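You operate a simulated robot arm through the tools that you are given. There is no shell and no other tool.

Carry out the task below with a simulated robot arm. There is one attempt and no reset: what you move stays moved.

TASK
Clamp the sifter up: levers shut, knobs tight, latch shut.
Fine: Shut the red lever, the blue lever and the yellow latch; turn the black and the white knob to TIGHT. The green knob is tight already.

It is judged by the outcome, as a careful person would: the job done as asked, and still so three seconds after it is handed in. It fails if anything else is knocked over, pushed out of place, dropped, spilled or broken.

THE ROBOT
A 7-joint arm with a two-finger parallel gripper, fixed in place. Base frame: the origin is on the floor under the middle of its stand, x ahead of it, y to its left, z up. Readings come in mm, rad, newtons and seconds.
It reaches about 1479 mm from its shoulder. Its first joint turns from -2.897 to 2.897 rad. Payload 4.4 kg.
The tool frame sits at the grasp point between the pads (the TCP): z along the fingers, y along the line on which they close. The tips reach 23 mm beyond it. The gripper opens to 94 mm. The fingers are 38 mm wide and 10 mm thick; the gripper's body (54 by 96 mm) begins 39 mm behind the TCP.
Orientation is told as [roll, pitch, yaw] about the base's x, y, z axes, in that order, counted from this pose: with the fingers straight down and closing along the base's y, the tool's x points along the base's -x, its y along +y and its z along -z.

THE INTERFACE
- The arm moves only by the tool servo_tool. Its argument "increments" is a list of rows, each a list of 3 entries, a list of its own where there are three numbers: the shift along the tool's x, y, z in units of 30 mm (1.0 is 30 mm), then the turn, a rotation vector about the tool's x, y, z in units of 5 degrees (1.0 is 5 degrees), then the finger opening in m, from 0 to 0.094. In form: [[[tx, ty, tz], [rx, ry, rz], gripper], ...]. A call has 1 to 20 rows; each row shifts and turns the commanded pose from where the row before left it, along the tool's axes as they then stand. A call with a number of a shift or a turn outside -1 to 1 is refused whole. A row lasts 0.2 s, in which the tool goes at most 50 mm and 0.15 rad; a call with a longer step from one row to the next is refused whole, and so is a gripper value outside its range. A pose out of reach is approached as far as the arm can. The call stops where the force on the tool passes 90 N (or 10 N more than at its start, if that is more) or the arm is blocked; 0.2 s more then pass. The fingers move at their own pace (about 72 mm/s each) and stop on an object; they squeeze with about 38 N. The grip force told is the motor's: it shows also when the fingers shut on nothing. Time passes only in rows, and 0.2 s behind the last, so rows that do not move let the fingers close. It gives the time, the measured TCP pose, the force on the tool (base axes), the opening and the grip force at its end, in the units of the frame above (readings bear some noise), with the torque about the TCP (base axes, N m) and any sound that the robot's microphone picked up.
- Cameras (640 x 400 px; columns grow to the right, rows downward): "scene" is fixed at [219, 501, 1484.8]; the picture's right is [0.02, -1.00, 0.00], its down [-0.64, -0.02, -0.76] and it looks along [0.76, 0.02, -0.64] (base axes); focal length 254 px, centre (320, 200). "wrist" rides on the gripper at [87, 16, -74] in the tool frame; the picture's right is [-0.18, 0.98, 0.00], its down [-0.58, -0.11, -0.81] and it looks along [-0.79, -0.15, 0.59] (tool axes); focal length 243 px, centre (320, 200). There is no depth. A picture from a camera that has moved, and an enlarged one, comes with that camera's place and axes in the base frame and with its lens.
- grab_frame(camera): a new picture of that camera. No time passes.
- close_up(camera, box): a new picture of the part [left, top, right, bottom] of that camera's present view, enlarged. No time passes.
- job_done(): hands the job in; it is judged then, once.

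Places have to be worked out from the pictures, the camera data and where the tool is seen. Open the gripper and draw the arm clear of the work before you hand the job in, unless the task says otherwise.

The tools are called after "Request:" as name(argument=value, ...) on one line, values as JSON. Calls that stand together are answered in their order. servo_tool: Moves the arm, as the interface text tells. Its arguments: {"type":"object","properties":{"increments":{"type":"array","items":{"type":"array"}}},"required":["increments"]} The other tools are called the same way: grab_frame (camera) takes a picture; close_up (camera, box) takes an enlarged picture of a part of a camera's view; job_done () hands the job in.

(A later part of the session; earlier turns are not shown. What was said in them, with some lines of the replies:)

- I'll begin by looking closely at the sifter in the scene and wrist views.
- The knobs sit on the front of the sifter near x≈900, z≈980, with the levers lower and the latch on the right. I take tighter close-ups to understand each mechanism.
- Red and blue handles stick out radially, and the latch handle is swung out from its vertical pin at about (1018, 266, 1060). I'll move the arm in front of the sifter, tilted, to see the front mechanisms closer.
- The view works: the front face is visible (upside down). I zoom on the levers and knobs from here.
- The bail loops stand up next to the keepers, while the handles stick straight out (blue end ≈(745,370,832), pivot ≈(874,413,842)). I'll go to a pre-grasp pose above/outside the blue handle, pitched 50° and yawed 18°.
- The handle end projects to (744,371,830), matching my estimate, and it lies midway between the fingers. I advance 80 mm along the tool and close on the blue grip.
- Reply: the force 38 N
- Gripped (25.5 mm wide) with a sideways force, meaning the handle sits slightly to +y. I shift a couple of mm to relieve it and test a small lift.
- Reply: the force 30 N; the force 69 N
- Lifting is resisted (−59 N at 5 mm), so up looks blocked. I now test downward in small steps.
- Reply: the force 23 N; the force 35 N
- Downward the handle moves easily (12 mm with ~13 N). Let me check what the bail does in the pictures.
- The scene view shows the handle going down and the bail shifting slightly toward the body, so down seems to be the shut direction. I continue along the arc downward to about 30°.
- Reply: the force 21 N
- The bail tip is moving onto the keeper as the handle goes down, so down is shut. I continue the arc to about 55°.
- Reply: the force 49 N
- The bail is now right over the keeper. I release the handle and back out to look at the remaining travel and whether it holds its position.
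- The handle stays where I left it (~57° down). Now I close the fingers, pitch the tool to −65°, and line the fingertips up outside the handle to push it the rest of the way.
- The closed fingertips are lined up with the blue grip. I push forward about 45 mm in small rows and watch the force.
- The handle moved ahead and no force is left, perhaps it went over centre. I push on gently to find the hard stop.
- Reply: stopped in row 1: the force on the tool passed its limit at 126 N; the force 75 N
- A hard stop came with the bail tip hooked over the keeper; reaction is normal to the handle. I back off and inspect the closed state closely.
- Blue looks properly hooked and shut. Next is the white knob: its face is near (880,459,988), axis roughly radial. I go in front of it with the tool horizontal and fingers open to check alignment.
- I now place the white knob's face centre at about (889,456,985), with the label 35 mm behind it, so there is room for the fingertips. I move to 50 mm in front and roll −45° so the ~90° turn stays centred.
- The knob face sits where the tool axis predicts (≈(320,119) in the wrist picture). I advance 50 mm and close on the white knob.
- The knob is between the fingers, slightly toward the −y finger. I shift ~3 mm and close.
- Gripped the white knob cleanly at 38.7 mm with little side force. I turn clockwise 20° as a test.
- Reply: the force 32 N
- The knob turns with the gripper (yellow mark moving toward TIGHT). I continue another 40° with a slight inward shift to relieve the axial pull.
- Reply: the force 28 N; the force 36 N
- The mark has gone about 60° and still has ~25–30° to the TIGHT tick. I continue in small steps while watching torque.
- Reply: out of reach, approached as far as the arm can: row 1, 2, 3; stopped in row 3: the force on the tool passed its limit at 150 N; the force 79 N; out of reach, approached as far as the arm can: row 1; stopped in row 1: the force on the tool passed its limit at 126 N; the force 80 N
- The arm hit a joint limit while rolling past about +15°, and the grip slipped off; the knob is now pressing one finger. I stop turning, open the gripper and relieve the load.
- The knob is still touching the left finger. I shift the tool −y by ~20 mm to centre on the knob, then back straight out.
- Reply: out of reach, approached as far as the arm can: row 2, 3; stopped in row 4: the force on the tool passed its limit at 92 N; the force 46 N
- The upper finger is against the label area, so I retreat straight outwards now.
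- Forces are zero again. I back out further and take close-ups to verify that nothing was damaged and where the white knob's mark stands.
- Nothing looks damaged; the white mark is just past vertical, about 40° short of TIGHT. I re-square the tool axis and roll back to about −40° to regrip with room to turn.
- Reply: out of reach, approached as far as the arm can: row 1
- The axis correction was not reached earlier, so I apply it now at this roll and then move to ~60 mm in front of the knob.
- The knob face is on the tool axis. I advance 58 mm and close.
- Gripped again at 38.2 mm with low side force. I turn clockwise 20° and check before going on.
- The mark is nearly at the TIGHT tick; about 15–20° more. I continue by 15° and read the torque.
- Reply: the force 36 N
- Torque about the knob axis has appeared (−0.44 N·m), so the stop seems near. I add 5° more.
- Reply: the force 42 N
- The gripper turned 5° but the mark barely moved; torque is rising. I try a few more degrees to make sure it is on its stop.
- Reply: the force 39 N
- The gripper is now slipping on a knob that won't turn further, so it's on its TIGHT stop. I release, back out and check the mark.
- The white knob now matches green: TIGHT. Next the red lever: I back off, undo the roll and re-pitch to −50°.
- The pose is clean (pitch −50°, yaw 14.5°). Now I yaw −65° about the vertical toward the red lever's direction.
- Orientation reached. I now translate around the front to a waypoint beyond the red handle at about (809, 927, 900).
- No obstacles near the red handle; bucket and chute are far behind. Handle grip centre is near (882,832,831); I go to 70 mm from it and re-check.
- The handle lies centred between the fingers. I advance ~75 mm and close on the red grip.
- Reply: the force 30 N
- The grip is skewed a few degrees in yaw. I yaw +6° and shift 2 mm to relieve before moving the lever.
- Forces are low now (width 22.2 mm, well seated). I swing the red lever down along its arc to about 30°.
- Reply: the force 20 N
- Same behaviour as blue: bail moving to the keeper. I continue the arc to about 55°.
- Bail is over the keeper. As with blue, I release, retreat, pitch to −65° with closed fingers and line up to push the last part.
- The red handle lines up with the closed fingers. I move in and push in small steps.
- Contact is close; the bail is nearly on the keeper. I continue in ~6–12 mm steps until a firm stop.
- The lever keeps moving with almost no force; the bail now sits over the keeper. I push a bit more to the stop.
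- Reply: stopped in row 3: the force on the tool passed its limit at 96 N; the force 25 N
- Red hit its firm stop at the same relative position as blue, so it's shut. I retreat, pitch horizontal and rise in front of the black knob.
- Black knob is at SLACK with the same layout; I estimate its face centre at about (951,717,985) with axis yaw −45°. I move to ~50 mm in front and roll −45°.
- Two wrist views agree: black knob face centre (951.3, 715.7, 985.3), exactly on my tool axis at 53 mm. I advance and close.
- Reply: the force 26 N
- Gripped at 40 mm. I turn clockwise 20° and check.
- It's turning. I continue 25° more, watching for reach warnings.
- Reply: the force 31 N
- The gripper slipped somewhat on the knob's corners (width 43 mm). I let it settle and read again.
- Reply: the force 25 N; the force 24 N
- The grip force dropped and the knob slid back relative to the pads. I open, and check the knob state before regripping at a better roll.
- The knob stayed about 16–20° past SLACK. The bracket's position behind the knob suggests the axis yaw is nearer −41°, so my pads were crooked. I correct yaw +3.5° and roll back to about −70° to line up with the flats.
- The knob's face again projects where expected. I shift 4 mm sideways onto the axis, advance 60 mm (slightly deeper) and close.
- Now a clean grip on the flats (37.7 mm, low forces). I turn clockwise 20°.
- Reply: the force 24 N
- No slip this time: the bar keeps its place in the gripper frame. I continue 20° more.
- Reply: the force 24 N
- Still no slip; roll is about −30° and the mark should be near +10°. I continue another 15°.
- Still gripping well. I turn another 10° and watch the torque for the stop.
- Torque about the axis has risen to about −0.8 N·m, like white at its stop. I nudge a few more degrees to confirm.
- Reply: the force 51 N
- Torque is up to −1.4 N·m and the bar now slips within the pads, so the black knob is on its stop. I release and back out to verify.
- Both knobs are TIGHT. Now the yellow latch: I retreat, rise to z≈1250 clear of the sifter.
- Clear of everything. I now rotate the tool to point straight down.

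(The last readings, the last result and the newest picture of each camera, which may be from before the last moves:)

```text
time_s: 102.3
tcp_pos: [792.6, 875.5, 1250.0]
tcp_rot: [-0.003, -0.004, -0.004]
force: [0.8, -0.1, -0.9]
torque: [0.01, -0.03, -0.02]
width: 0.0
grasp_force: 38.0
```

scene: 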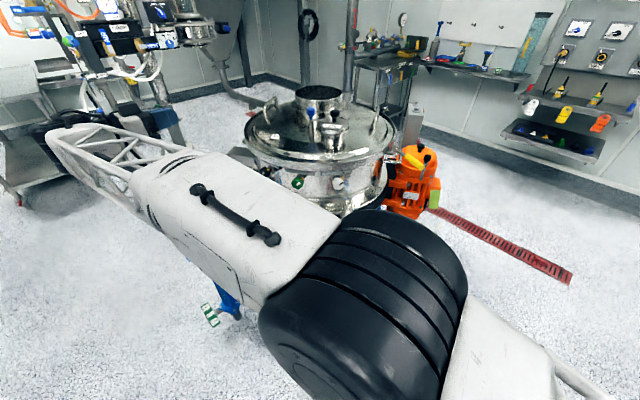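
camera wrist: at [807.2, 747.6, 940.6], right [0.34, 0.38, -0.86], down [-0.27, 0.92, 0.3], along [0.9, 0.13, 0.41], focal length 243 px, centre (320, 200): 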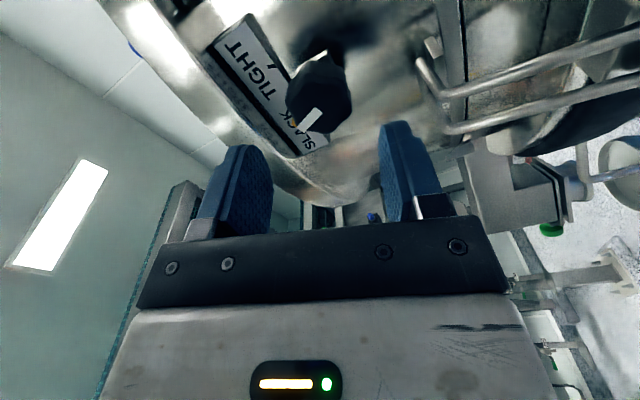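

Tool is straight down. I translate across to the right side above the latch at (850, 230, 1250).

Request:
servo_tool(increments=[[[-0.09, -1, 0], [0, 0, 0], 0.0], [[-0.09, -1, 0], [0, 0, 0], 0.0], [[-0.09, -1, 0], [0, 0, 0], 0.0], [[-0.09, -1, 0], [0, 0, 0], 0.0], [[-0.09, -1, 0], [0, 0, 0], 0.0], [[-0.09, -1, 0], [0, 0, 0], 0.0], [[-0.09, -1, 0], [0, 0, 0], 0.0], [[-0.09, -1, 0], [0, 0, 0], 0.0], [[-0.09, -1, 0], [0, 0, 0], 0.0], [[-0.09, -1, 0], [0, 0, 0], 0.0], [[-0.09, -1, 0], [0, 0, 0], 0.0], [[-0.09, -1, 0], [0, 0, 0], 0.0], [[-0.09, -1, 0], [0, 0, 0], 0.0], [[-0.09, -1, 0], [0, 0, 0], 0.0], [[-0.09, -1, 0], [0, 0, 0], 0.0], [[-0.09, -1, 0], [0, 0, 0], 0.0], [[-0.09, -1, 0], [0, 0, 0], 0.0], [[-0.09, -1, 0], [0, 0, 0], 0.0], [[-0.09, -1, 0], [0, 0, 0], 0.0], [[-0.09, -1, 0], [0, 0, 0], 0.0]])

Request:
servo_tool(increments=[[[-0.05, -0.75, 0], [0, 0, 0], 0.0], [[-0.05, -0.75, 0], [0, 0, 0], 0.0], [[0, 0, 0], [0, 0, 0], 0.0]])

Request:
grab_frame(camera="wrist")

Request:
grab_frame(camera="scene")

```text
time_s: 106.5
tcp_pos: [843.8, 275.8, 1250.6]
tcp_rot: [-0.004, -0.002, -0.003]
force: [0.2, -0.2, 0.3]
torque: [0.0, -0.01, 0.03]
width: 0.0
grasp_force: 38.0
```

```text
time_s: 107.3
tcp_pos: [847.4, 229.6, 1250.8]
tcp_rot: [-0.004, -0.005, -0.003]
force: [0.3, -1.3, 0.4]
torque: [0.01, 0.02, -0.03]
width: 0.2
grasp_force: 37.7
```

```text
taken
camera wrist: at [761.3, 247.4, 1325.5], right [0.19, 0.98, 0.0], down [0.58, -0.11, 0.81], along [0.79, -0.15, -0.59], focal length 243 px, centre (320, 200)
```

wrist: 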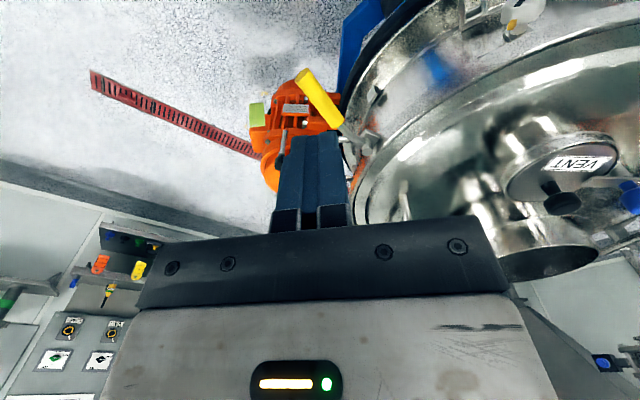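

```text
taken
```

scene: 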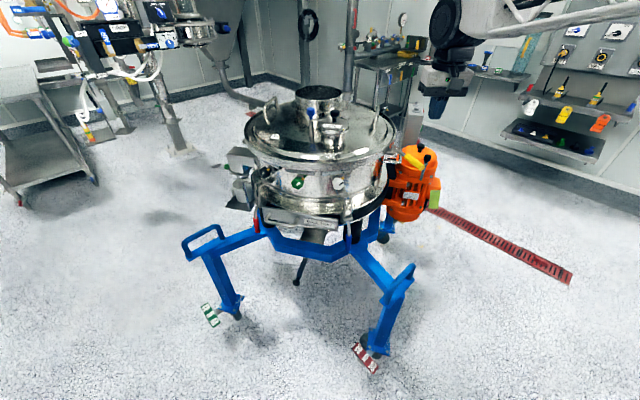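

Request:
close_up(camera="wrist", box=[270, 40, 430, 160])

Request:
close_up(camera="scene", box=[220, 140, 400, 250])

Request:
close_up(camera="scene", box=[360, 120, 450, 190])

```text
3.33 times, centred on (350, 100) of wrist
camera zoom: at [761.3, 247.4, 1325.5], right [0.19, 0.98, 0.0], down [0.58, -0.11, 0.81], along [0.79, -0.15, -0.59], focal length 809 px, centre (220, 533)
```

zoom: 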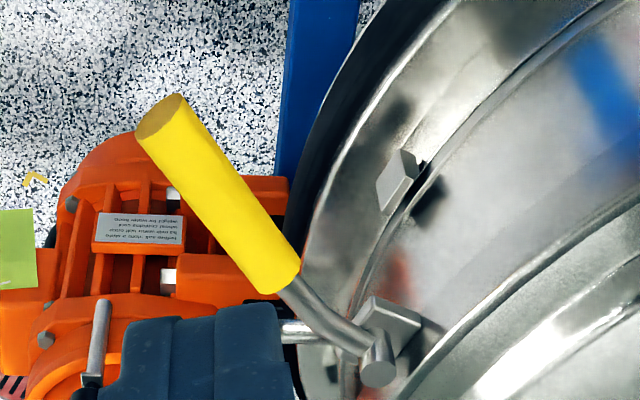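

```text
3.56 times, centred on (310, 195) of scene
camera zoom: at [219.0, 501.0, 1484.8], right [0.02, -1.0, 0.0], down [-0.64, -0.02, -0.76], along [0.76, 0.02, -0.64], focal length 904 px, centre (356, 218)
```

zoom: 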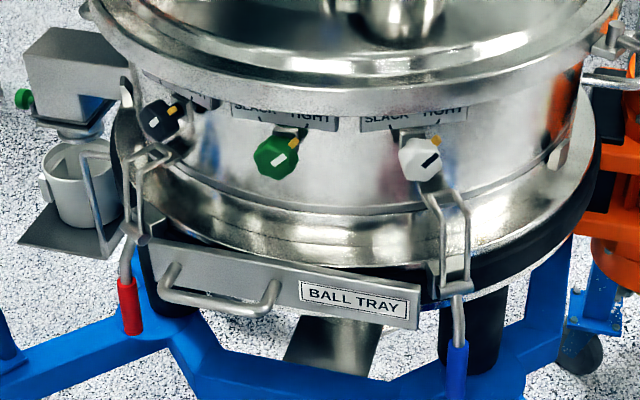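

```text
5.71 times, centred on (405, 155) of scene
camera zoom: at [219.0, 501.0, 1484.8], right [0.02, -1.0, 0.0], down [-0.64, -0.02, -0.76], along [0.76, 0.02, -0.64], focal length 1454 px, centre (-166, 457)
```

zoom: 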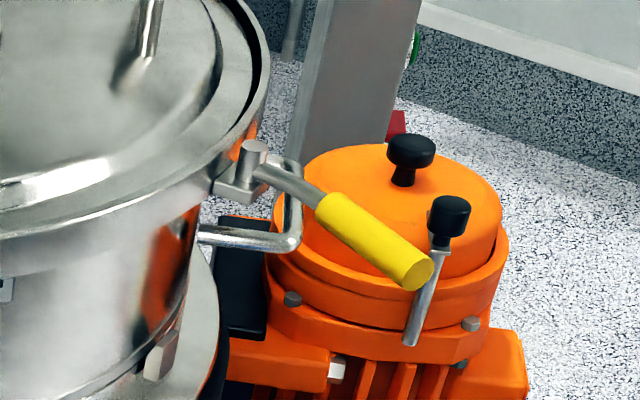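

All four done items look right. The latch handle swings about its vertical pin at ~(1012,267), end ≈(886,203,1057); its bend points toward the rim's front tangent. I position closed fingers on its outer (−y) side.

Request:
servo_tool(increments=[[[-0.96, -0.578, 0], [0, 0, 0], 0.0], [[-0.96, -0.578, 0], [0, 0, 0], 0.0], [[-0.96, -0.578, 0], [0, 0, 0], 0.0], [[0, 0, 0.93], [0, 0, 0], 0.0], [[0, 0, 0.93], [0, 0, 0], 0.0], [[0, 0, 0.93], [0, 0, 0], 0.0], [[0, 0, 0.93], [0, 0, 0], 0.0], [[0, 0, 0.93], [0, 0, 0], 0.0], [[0, 0, 0], [0, 0, 0], 0.0]])

Request:
grab_frame(camera="wrist")

Request:
close_up(camera="scene", box=[360, 90, 480, 190])

```text
time_s: 109.3
tcp_pos: [933.0, 177.6, 1114.1]
tcp_rot: [-0.004, -0.004, -0.003]
force: [-0.1, -0.4, 0.2]
torque: [0.02, 0.04, 0.0]
width: 0.1
grasp_force: 38.3
```

```text
taken
camera wrist: at [846.7, 194.4, 1187.4], right [0.19, 0.98, 0.0], down [0.58, -0.11, 0.81], along [0.79, -0.15, -0.59], focal length 243 px, centre (320, 200)
```

wrist: 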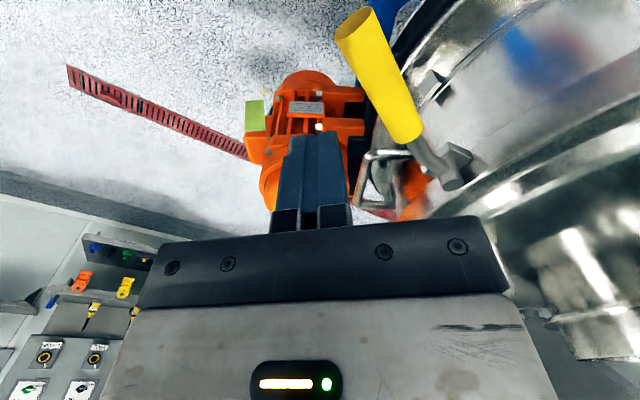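

```text
4.00 times, centred on (420, 140) of scene
camera zoom: at [219.0, 501.0, 1484.8], right [0.02, -1.0, 0.0], down [-0.64, -0.02, -0.76], along [0.76, 0.02, -0.64], focal length 1018 px, centre (-80, 440)
```

zoom: 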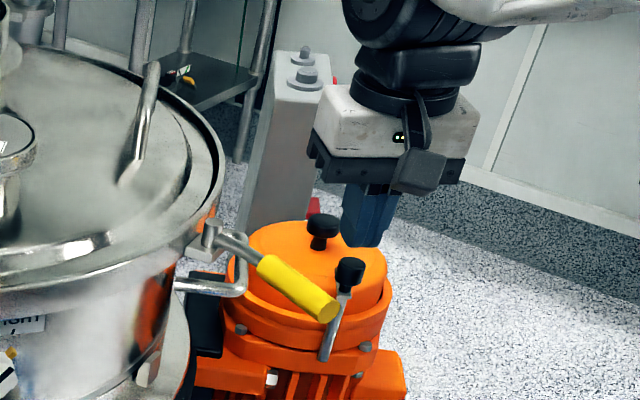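

The fingers are beside the handle with ~11 mm gap. I lower to z≈1055 so they are level with it.

Request:
servo_tool(increments=[[[0, 0, 0.66], [0, 0, 0], 0.0], [[0, 0, 0.66], [0, 0, 0], 0.0], [[0, 0, 0.66], [0, 0, 0], 0.0], [[0, 0, 0], [0, 0, 0], 0.0]])

Request:
close_up(camera="scene", box=[360, 90, 480, 190])

```text
time_s: 110.3
tcp_pos: [933.6, 178.0, 1053.1]
tcp_rot: [-0.003, -0.004, -0.005]
force: [-0.2, 0.1, -0.1]
torque: [0.0, 0.0, -0.01]
width: 0.0
grasp_force: 37.7
```

```text
4.00 times, centred on (420, 140) of scene
camera zoom: at [219.0, 501.0, 1484.8], right [0.02, -1.0, 0.0], down [-0.64, -0.02, -0.76], along [0.76, 0.02, -0.64], focal length 1018 px, centre (-80, 440)
```

zoom: 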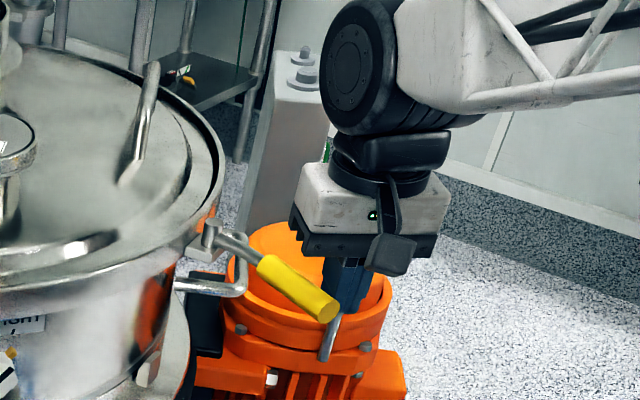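

Level with the handle. I push gently toward +y (along the handle's swing) by ~20 mm and read the force.

Request:
servo_tool(increments=[[[0.094, 0.232, 0], [0, 0, 0], 0.0], [[0.094, 0.232, 0], [0, 0, 0], 0.0], [[0.094, 0.232, 0], [0, 0, 0], 0.0], [[0, 0, 0], [0, 0, 0], 0.0]])

Request:
close_up(camera="scene", box=[360, 120, 450, 190])

```text
time_s: 111.3
tcp_pos: [925.0, 199.6, 1052.8]
tcp_rot: [-0.003, -0.003, -0.004]
force: [-0.6, -1.0, -1.2]
torque: [-0.01, -0.01, 0.05]
width: 0.0
grasp_force: 38.2
```

```text
5.71 times, centred on (405, 155) of scene
camera zoom: at [219.0, 501.0, 1484.8], right [0.02, -1.0, 0.0], down [-0.64, -0.02, -0.76], along [0.76, 0.02, -0.64], focal length 1454 px, centre (-166, 457)
```

zoom: 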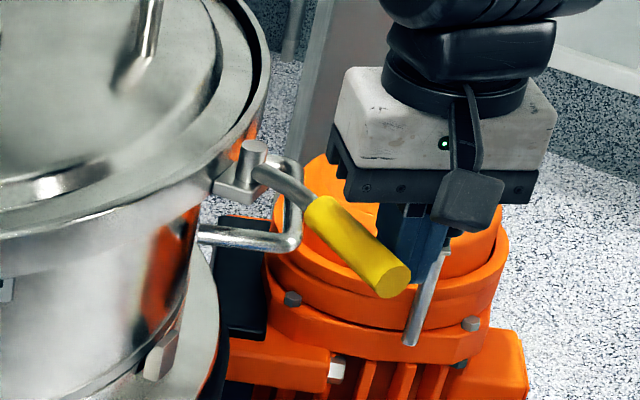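

It swings freely in this direction (≈1 N). I follow the arc another ~20°.

Request:
servo_tool(increments=[[[0.175, 0.275, 0], [0, 0, 0], 0.0], [[0.175, 0.275, 0], [0, 0, 0], 0.0], [[0.13, 0.305, 0], [0, 0, 0], 0.0], [[0.13, 0.305, 0], [0, 0, 0], 0.0], [[0, 0, 0], [0, 0, 0], 0.0]])

Request:
close_up(camera="scene", box=[360, 120, 450, 190])

Request:
grab_frame(camera="wrist")

```text
time_s: 112.5
tcp_pos: [907.5, 233.3, 1052.5]
tcp_rot: [-0.003, -0.003, -0.005]
force: [0.1, -0.6, -0.6]
torque: [0.04, 0.0, 0.03]
width: 0.2
grasp_force: 37.9
```

```text
5.71 times, centred on (405, 155) of scene
camera zoom: at [219.0, 501.0, 1484.8], right [0.02, -1.0, 0.0], down [-0.64, -0.02, -0.76], along [0.76, 0.02, -0.64], focal length 1454 px, centre (-166, 457)
```

zoom: 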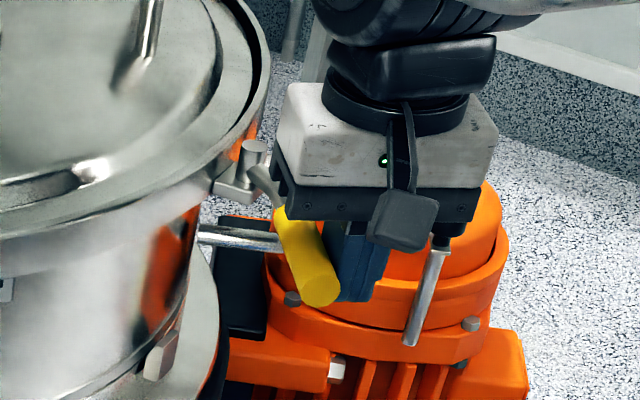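

```text
taken
camera wrist: at [821.0, 250.0, 1126.5], right [0.19, 0.98, 0.0], down [0.58, -0.11, 0.81], along [0.79, -0.15, -0.59], focal length 243 px, centre (320, 200)
```

wrist: 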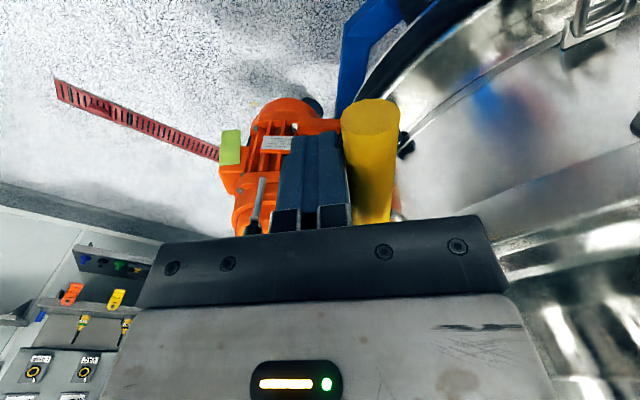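

Swinging well with no resistance. I raise 10 mm for rim clearance and continue the arc ~20° more.

Request:
servo_tool(increments=[[[0, 0, -0.33], [0, 0, 0], 0.0], [[0.075, 0.32, 0], [0, 0, 0], 0.0], [[0.075, 0.32, 0], [0, 0, 0], 0.0], [[0.02, 0.33, 0], [0, 0, 0], 0.0], [[0.02, 0.33, 0], [0, 0, 0], 0.0], [[0, 0, 0], [0, 0, 0], 0.0]])

Request:
close_up(camera="scene", box=[360, 120, 450, 190])

Request:
grab_frame(camera="wrist")

```text
time_s: 113.9
tcp_pos: [901.9, 272.5, 1061.8]
tcp_rot: [-0.003, -0.003, -0.004]
force: [0.2, -0.9, 0.7]
torque: [0.0, -0.02, -0.03]
width: 0.0
grasp_force: 38.0
```

```text
5.71 times, centred on (405, 155) of scene
camera zoom: at [219.0, 501.0, 1484.8], right [0.02, -1.0, 0.0], down [-0.64, -0.02, -0.76], along [0.76, 0.02, -0.64], focal length 1454 px, centre (-166, 457)
```

zoom: 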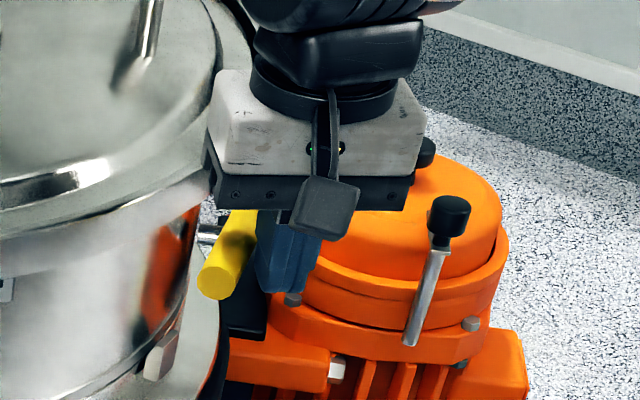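

```text
taken
camera wrist: at [814.6, 289.6, 1136.3], right [0.19, 0.98, 0.0], down [0.58, -0.11, 0.81], along [0.79, -0.15, -0.59], focal length 243 px, centre (320, 200)
```

wrist: 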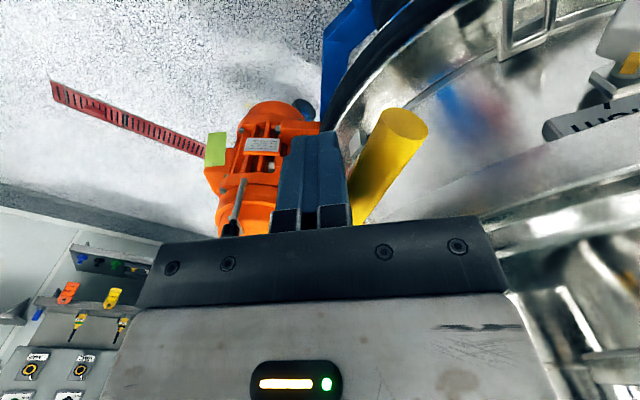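

Still free. I continue in smaller steps toward the rim, watching for the stop.

Request:
servo_tool(increments=[[[-0.04, 0.22, 0], [0, 0, 0], 0.0], [[-0.04, 0.22, 0], [0, 0, 0], 0.0], [[-0.04, 0.22, 0], [0, 0, 0], 0.0], [[0, 0, 0], [0, 0, 0], 0.0]])

Request:
close_up(camera="scene", box=[360, 120, 450, 190])

Request:
grab_frame(camera="wrist")

```text
time_s: 114.9
tcp_pos: [905.2, 292.1, 1062.0]
tcp_rot: [-0.004, -0.004, -0.004]
force: [-0.3, 0.2, -0.6]
torque: [0.01, 0.03, -0.02]
width: 0.2
grasp_force: 37.6
```

```text
5.71 times, centred on (405, 155) of scene
camera zoom: at [219.0, 501.0, 1484.8], right [0.02, -1.0, 0.0], down [-0.64, -0.02, -0.76], along [0.76, 0.02, -0.64], focal length 1454 px, centre (-166, 457)
```

zoom: 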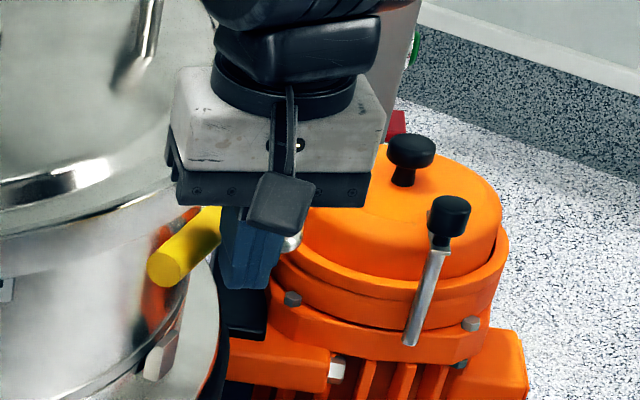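

```text
taken
camera wrist: at [818.3, 308.5, 1136.0], right [0.19, 0.98, 0.0], down [0.58, -0.11, 0.81], along [0.79, -0.15, -0.59], focal length 243 px, centre (320, 200)
```

wrist: 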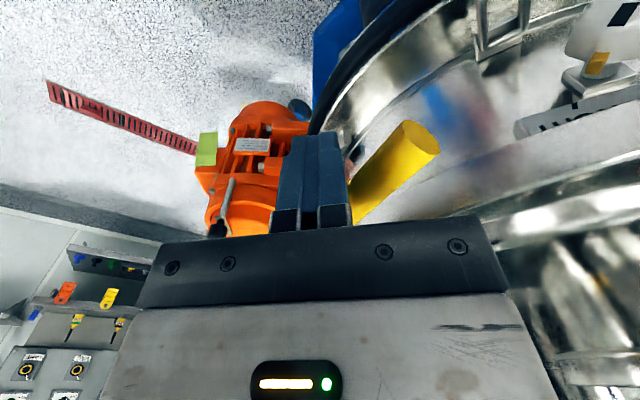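

Nearly tangential now. I keep pushing in small increments for the stop.

Request:
servo_tool(increments=[[[-0.06, 0.2, 0], [0, 0, 0], 0.0], [[-0.07, 0.2, 0], [0, 0, 0], 0.0], [[0, 0, 0], [0, 0, 0], 0.0]])

Request:
close_up(camera="scene", box=[360, 120, 450, 190])

```text
time_s: 115.7
tcp_pos: [909.7, 304.6, 1063.2]
tcp_rot: [-0.003, -0.004, -0.004]
force: [0.1, -0.3, -0.3]
torque: [-0.01, 0.02, 0.0]
width: 0.0
grasp_force: 38.1
```

```text
5.71 times, centred on (405, 155) of scene
camera zoom: at [219.0, 501.0, 1484.8], right [0.02, -1.0, 0.0], down [-0.64, -0.02, -0.76], along [0.76, 0.02, -0.64], focal length 1454 px, centre (-166, 457)
```

zoom: 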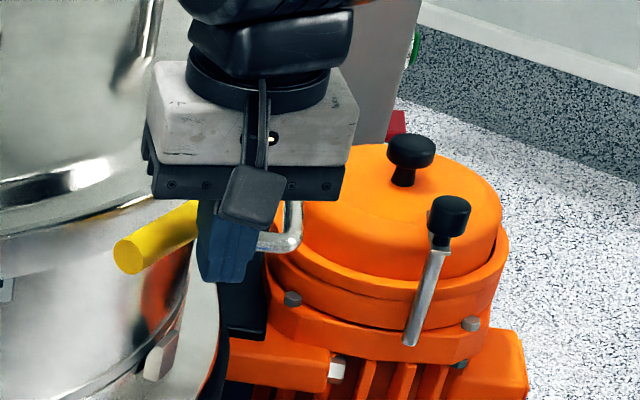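

Request:
grab_frame(camera="wrist")

Request:
close_up(camera="wrist", box=[300, 60, 560, 230])

```text
taken
camera wrist: at [822.9, 320.6, 1136.9], right [0.19, 0.98, 0.0], down [0.58, -0.11, 0.81], along [0.79, -0.15, -0.59], focal length 243 px, centre (320, 200)
```

wrist: 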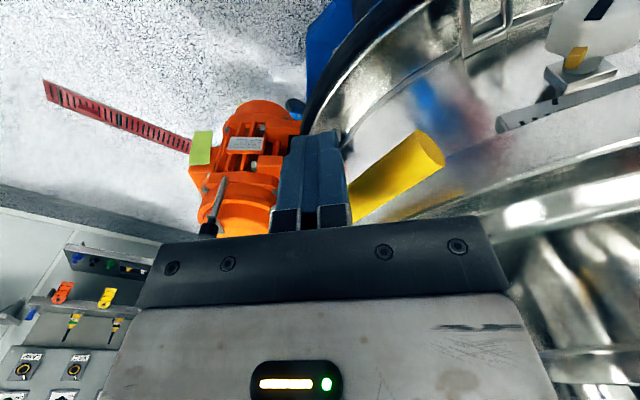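

```text
2.35 times, centred on (430, 145) of wrist
camera zoom: at [822.9, 320.6, 1136.9], right [0.19, 0.98, 0.0], down [0.58, -0.11, 0.81], along [0.79, -0.15, -0.59], focal length 571 px, centre (61, 329)
```

zoom: 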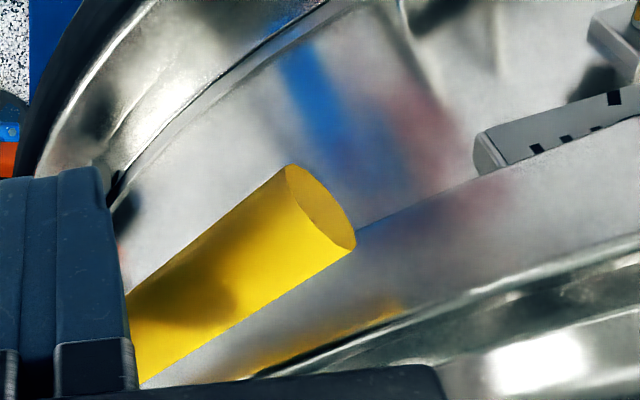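

The grip is almost against the rim band. I push a few mm at a time until it stops.

Request:
servo_tool(increments=[[[-0.06, 0.14, 0], [0, 0, 0], 0.0], [[0, 0, 0], [0, 0, 0], 0.0]])

Request:
servo_tool(increments=[[[-0.06, 0.14, 0], [0, 0, 0], 0.0], [[0, 0, 0], [0, 0, 0], 0.0]])

Request:
close_up(camera="wrist", box=[300, 60, 560, 230])

Request:
close_up(camera="scene", box=[360, 120, 450, 190])

```text
time_s: 116.3
tcp_pos: [910.3, 306.5, 1063.9]
tcp_rot: [-0.004, -0.004, -0.003]
force: [-2.7, -5.1, 0.8]
torque: [-0.01, -0.02, -0.08]
width: 0.0
grasp_force: 38.2
```

```text
time_s: 116.9
tcp_pos: [912.9, 309.2, 1063.9]
tcp_rot: [-0.004, -0.002, -0.004]
force: [-59.1, -68.1, 9.7]
torque: [-0.36, 0.23, -0.68]
width: 0.2
grasp_force: 38.6
```

```text
2.35 times, centred on (430, 145) of wrist
camera zoom: at [826.1, 326.3, 1137.2], right [0.19, 0.98, 0.0], down [0.58, -0.11, 0.81], along [0.79, -0.16, -0.59], focal length 571 px, centre (61, 329)
```

zoom: 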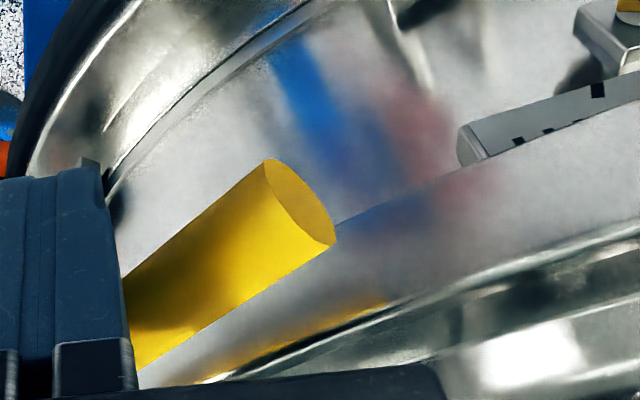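

```text
5.71 times, centred on (405, 155) of scene
camera zoom: at [219.0, 501.0, 1484.8], right [0.02, -1.0, 0.0], down [-0.64, -0.02, -0.76], along [0.76, 0.02, -0.64], focal length 1454 px, centre (-166, 457)
```

zoom: 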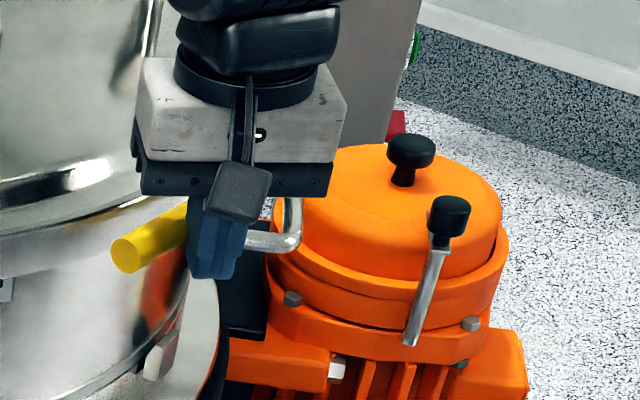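

A firm stop: ~90 N normal to the handle, with contact at finger height, so the latch is shut. I back off outward, rise, and inspect everything.

Request:
servo_tool(increments=[[[0.3, -0.36, 0], [0, 0, 0], 0.0], [[0.5, -0.6, 0], [0, 0, 0], 0.0], [[0.5, -0.6, 0], [0, 0, 0], 0.0], [[0, 0, -0.95], [0, 0, 0], 0.0], [[0, 0, -0.95], [0, 0, 0], 0.0], [[0, 0, -0.95], [0, 0, 0], 0.0], [[0, 0, -0.95], [0, 0, 0], 0.0], [[0, 0, -0.95], [0, 0, 0], 0.0], [[0, 0, -0.95], [0, 0, 0], 0.0], [[0, 0, 0], [0, 0, 0], 0.0]])

Request:
grab_frame(camera="wrist")

Request:
close_up(camera="scene", box=[340, 110, 460, 200])

Request:
close_up(camera="scene", box=[220, 130, 400, 250])

```text
time_s: 119.1
tcp_pos: [873.6, 266.3, 1234.9]
tcp_rot: [-0.004, -0.003, -0.004]
force: [0.5, 0.1, 0.2]
torque: [0.01, 0.01, 0.04]
width: 0.0
grasp_force: 38.1
```

```text
taken
camera wrist: at [786.7, 282.7, 1308.6], right [0.19, 0.98, 0.0], down [0.58, -0.11, 0.81], along [0.79, -0.15, -0.59], focal length 243 px, centre (320, 200)
```

wrist: 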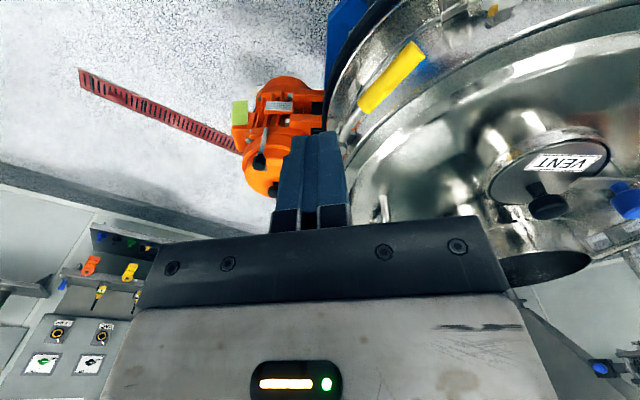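

```text
4.44 times, centred on (400, 155) of scene
camera zoom: at [219.0, 501.0, 1484.8], right [0.02, -1.0, 0.0], down [-0.64, -0.02, -0.76], along [0.76, 0.02, -0.64], focal length 1130 px, centre (-36, 400)
```

zoom: 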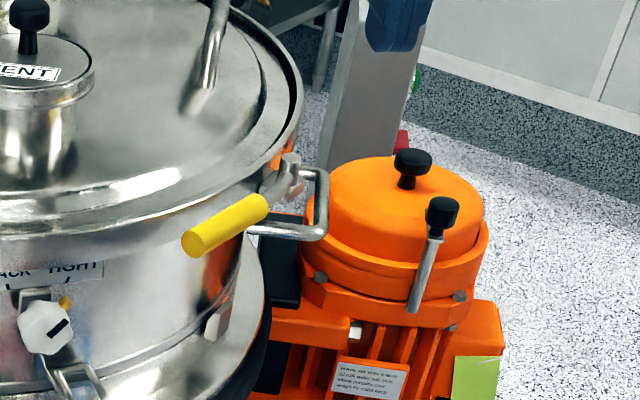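

```text
3.33 times, centred on (310, 190) of scene
camera zoom: at [219.0, 501.0, 1484.8], right [0.02, -1.0, 0.0], down [-0.64, -0.02, -0.76], along [0.76, 0.02, -0.64], focal length 848 px, centre (353, 233)
```

zoom: 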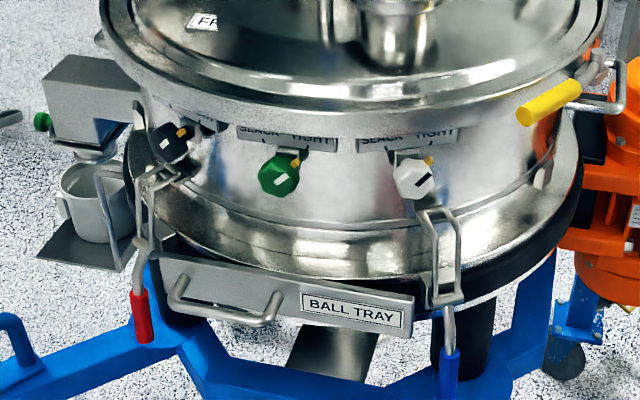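

The latch lies along the rim. I make a final close inspection of each lever, knob and the latch, plus surroundings.

Request:
close_up(camera="scene", box=[240, 165, 280, 235])

Request:
close_up(camera="scene", box=[325, 180, 370, 255])

Request:
close_up(camera="scene", box=[250, 155, 360, 205])

Request:
close_up(camera="wrist", box=[320, 0, 480, 160])

Request:
grab_frame(camera="scene")

```text
5.71 times, centred on (260, 200) of scene
camera zoom: at [219.0, 501.0, 1484.8], right [0.02, -1.0, 0.0], down [-0.64, -0.02, -0.76], along [0.76, 0.02, -0.64], focal length 1454 px, centre (663, 200)
```

zoom: 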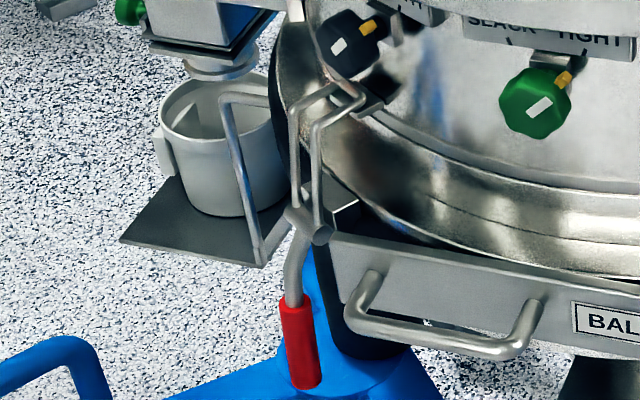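

```text
5.33 times, centred on (348, 218) of scene
camera zoom: at [219.0, 501.0, 1484.8], right [0.02, -1.0, 0.0], down [-0.64, -0.02, -0.76], along [0.76, 0.02, -0.64], focal length 1357 px, centre (173, 107)
```

zoom: 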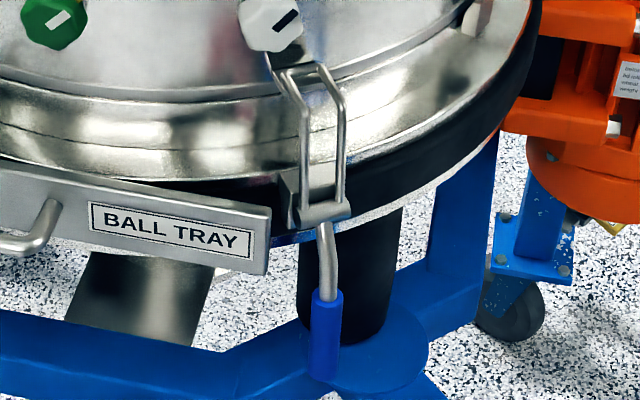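

```text
5.82 times, centred on (305, 180) of scene
camera zoom: at [219.0, 501.0, 1484.8], right [0.02, -1.0, 0.0], down [-0.64, -0.02, -0.76], along [0.76, 0.02, -0.64], focal length 1480 px, centre (407, 316)
```

zoom: 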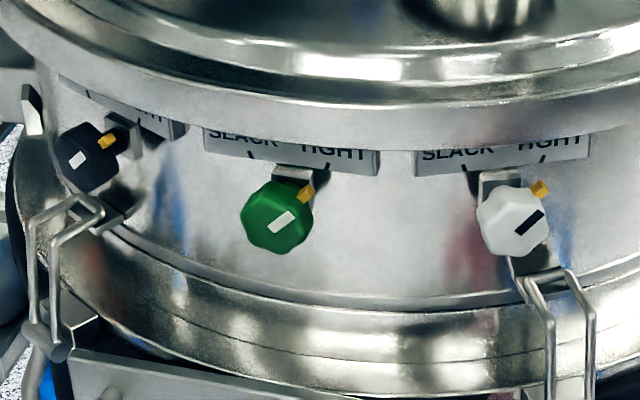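

```text
2.50 times, centred on (400, 80) of wrist
camera zoom: at [786.7, 282.7, 1308.6], right [0.19, 0.98, 0.0], down [0.58, -0.11, 0.81], along [0.79, -0.15, -0.59], focal length 606 px, centre (120, 500)
```

zoom: 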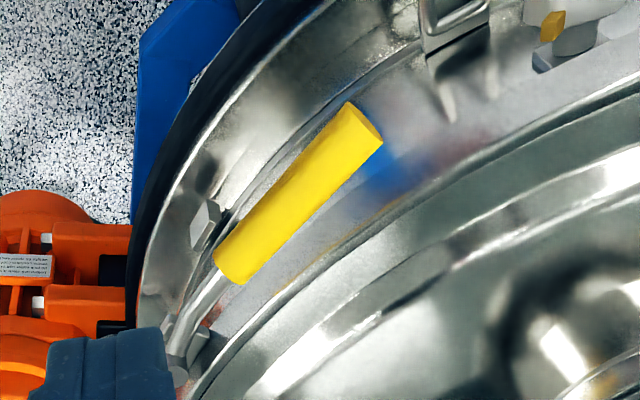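

```text
taken
```

scene: 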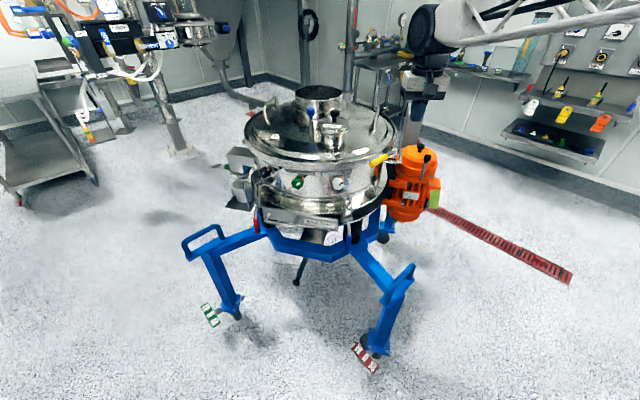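

All five items look right: both levers down with bails hooked, black and white knobs matching green at TIGHT, and the latch along the rim, with nothing else moved. I open the gripper and draw the arm clear.

Request:
servo_tool(increments=[[[0.925, 0.043, -0.32], [0, 0, 0], 0.03], [[0.925, 0.043, -0.32], [0, 0, 0], 0.06], [[0.925, 0.043, -0.32], [0, 0, 0], 0.094], [[0.925, 0.043, -0.32], [0, 0, 0], 0.094], [[0.925, 0.043, -0.32], [0, 0, 0], 0.094], [[0.925, 0.043, -0.32], [0, 0, 0], 0.094], [[0, 0, 0], [0, 0, 0], 0.094], [[0, 0, 0], [0, 0, 0], 0.094], [[0, 0, 0], [0, 0, 0], 0.094], [[0, 0, 0], [0, 0, 0], 0.094]])

Request:
close_up(camera="scene", box=[210, 90, 450, 250])

Request:
grab_frame(camera="wrist")

```text
time_s: 121.3
tcp_pos: [707.1, 273.1, 1289.9]
tcp_rot: [-0.004, -0.004, -0.003]
force: [-0.5, 0.2, -0.2]
torque: [-0.02, 0.01, 0.01]
width: 94.1
grasp_force: 0.0
```

```text
2.50 times, centred on (330, 170) of scene
camera zoom: at [219.0, 501.0, 1484.8], right [0.02, -1.0, 0.0], down [-0.64, -0.02, -0.76], along [0.76, 0.02, -0.64], focal length 636 px, centre (295, 275)
```

zoom: 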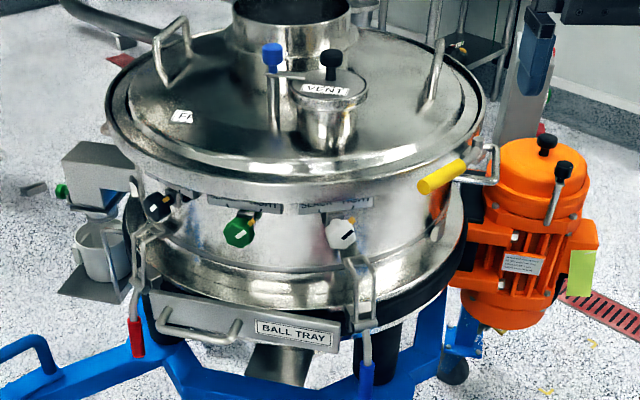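

```text
taken
camera wrist: at [621.1, 290.5, 1364.5], right [0.19, 0.98, 0.0], down [0.58, -0.11, 0.81], along [0.79, -0.15, -0.59], focal length 243 px, centre (320, 200)
```

wrist: 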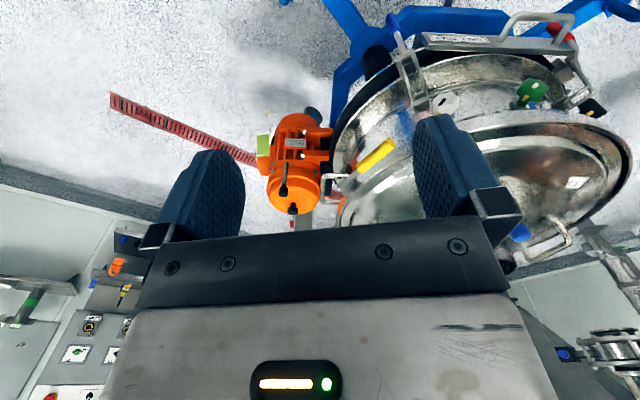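

The arm is clear with the gripper open. Both levers and the latch are shut, both knobs are at TIGHT, green is untouched, and nothing else has moved, so I hand the job in.

Request:
job_done()

```text
The job is handed in.
```

I clamped the sifter up and handed it in. I haven't seen the judge's verdict.

| Item | State | How I checked it |
|---|---|---|
| Red lever | Shut | Swung down to a firm stop, with its loop over the keeper |
| Blue lever | Shut | Swung down to a firm stop, with its loop over the keeper |
| White knob | TIGHT | Turned until it would go no further; its mark matches the green knob's |
| Black knob | TIGHT | Turned until it would go no further; its mark matches the green knob's |
| Yellow latch | Shut | Swung to a firm stop alongside the rim |
| Green knob | TIGHT | Not touched |

- **Slip on the white knob:** The arm ran out of wrist travel partway through the turn and the grip slipped off. The fingers pressed on the knob and seemed to touch its label before I backed out. I saw no damage, and regripped to finish the turn.
- **Slip on the black knob:** The first grip was crooked and slid back. I straightened it and finished the turn on the second try.
- **Force stops:** The 90 N limit tripped several times: as each lever reached its stop, and during the white knob slip, where it peaked at about 150 N.

The final pictures show nothing knocked over or moved out of place. The gripper is open and the arm is clear of the work.
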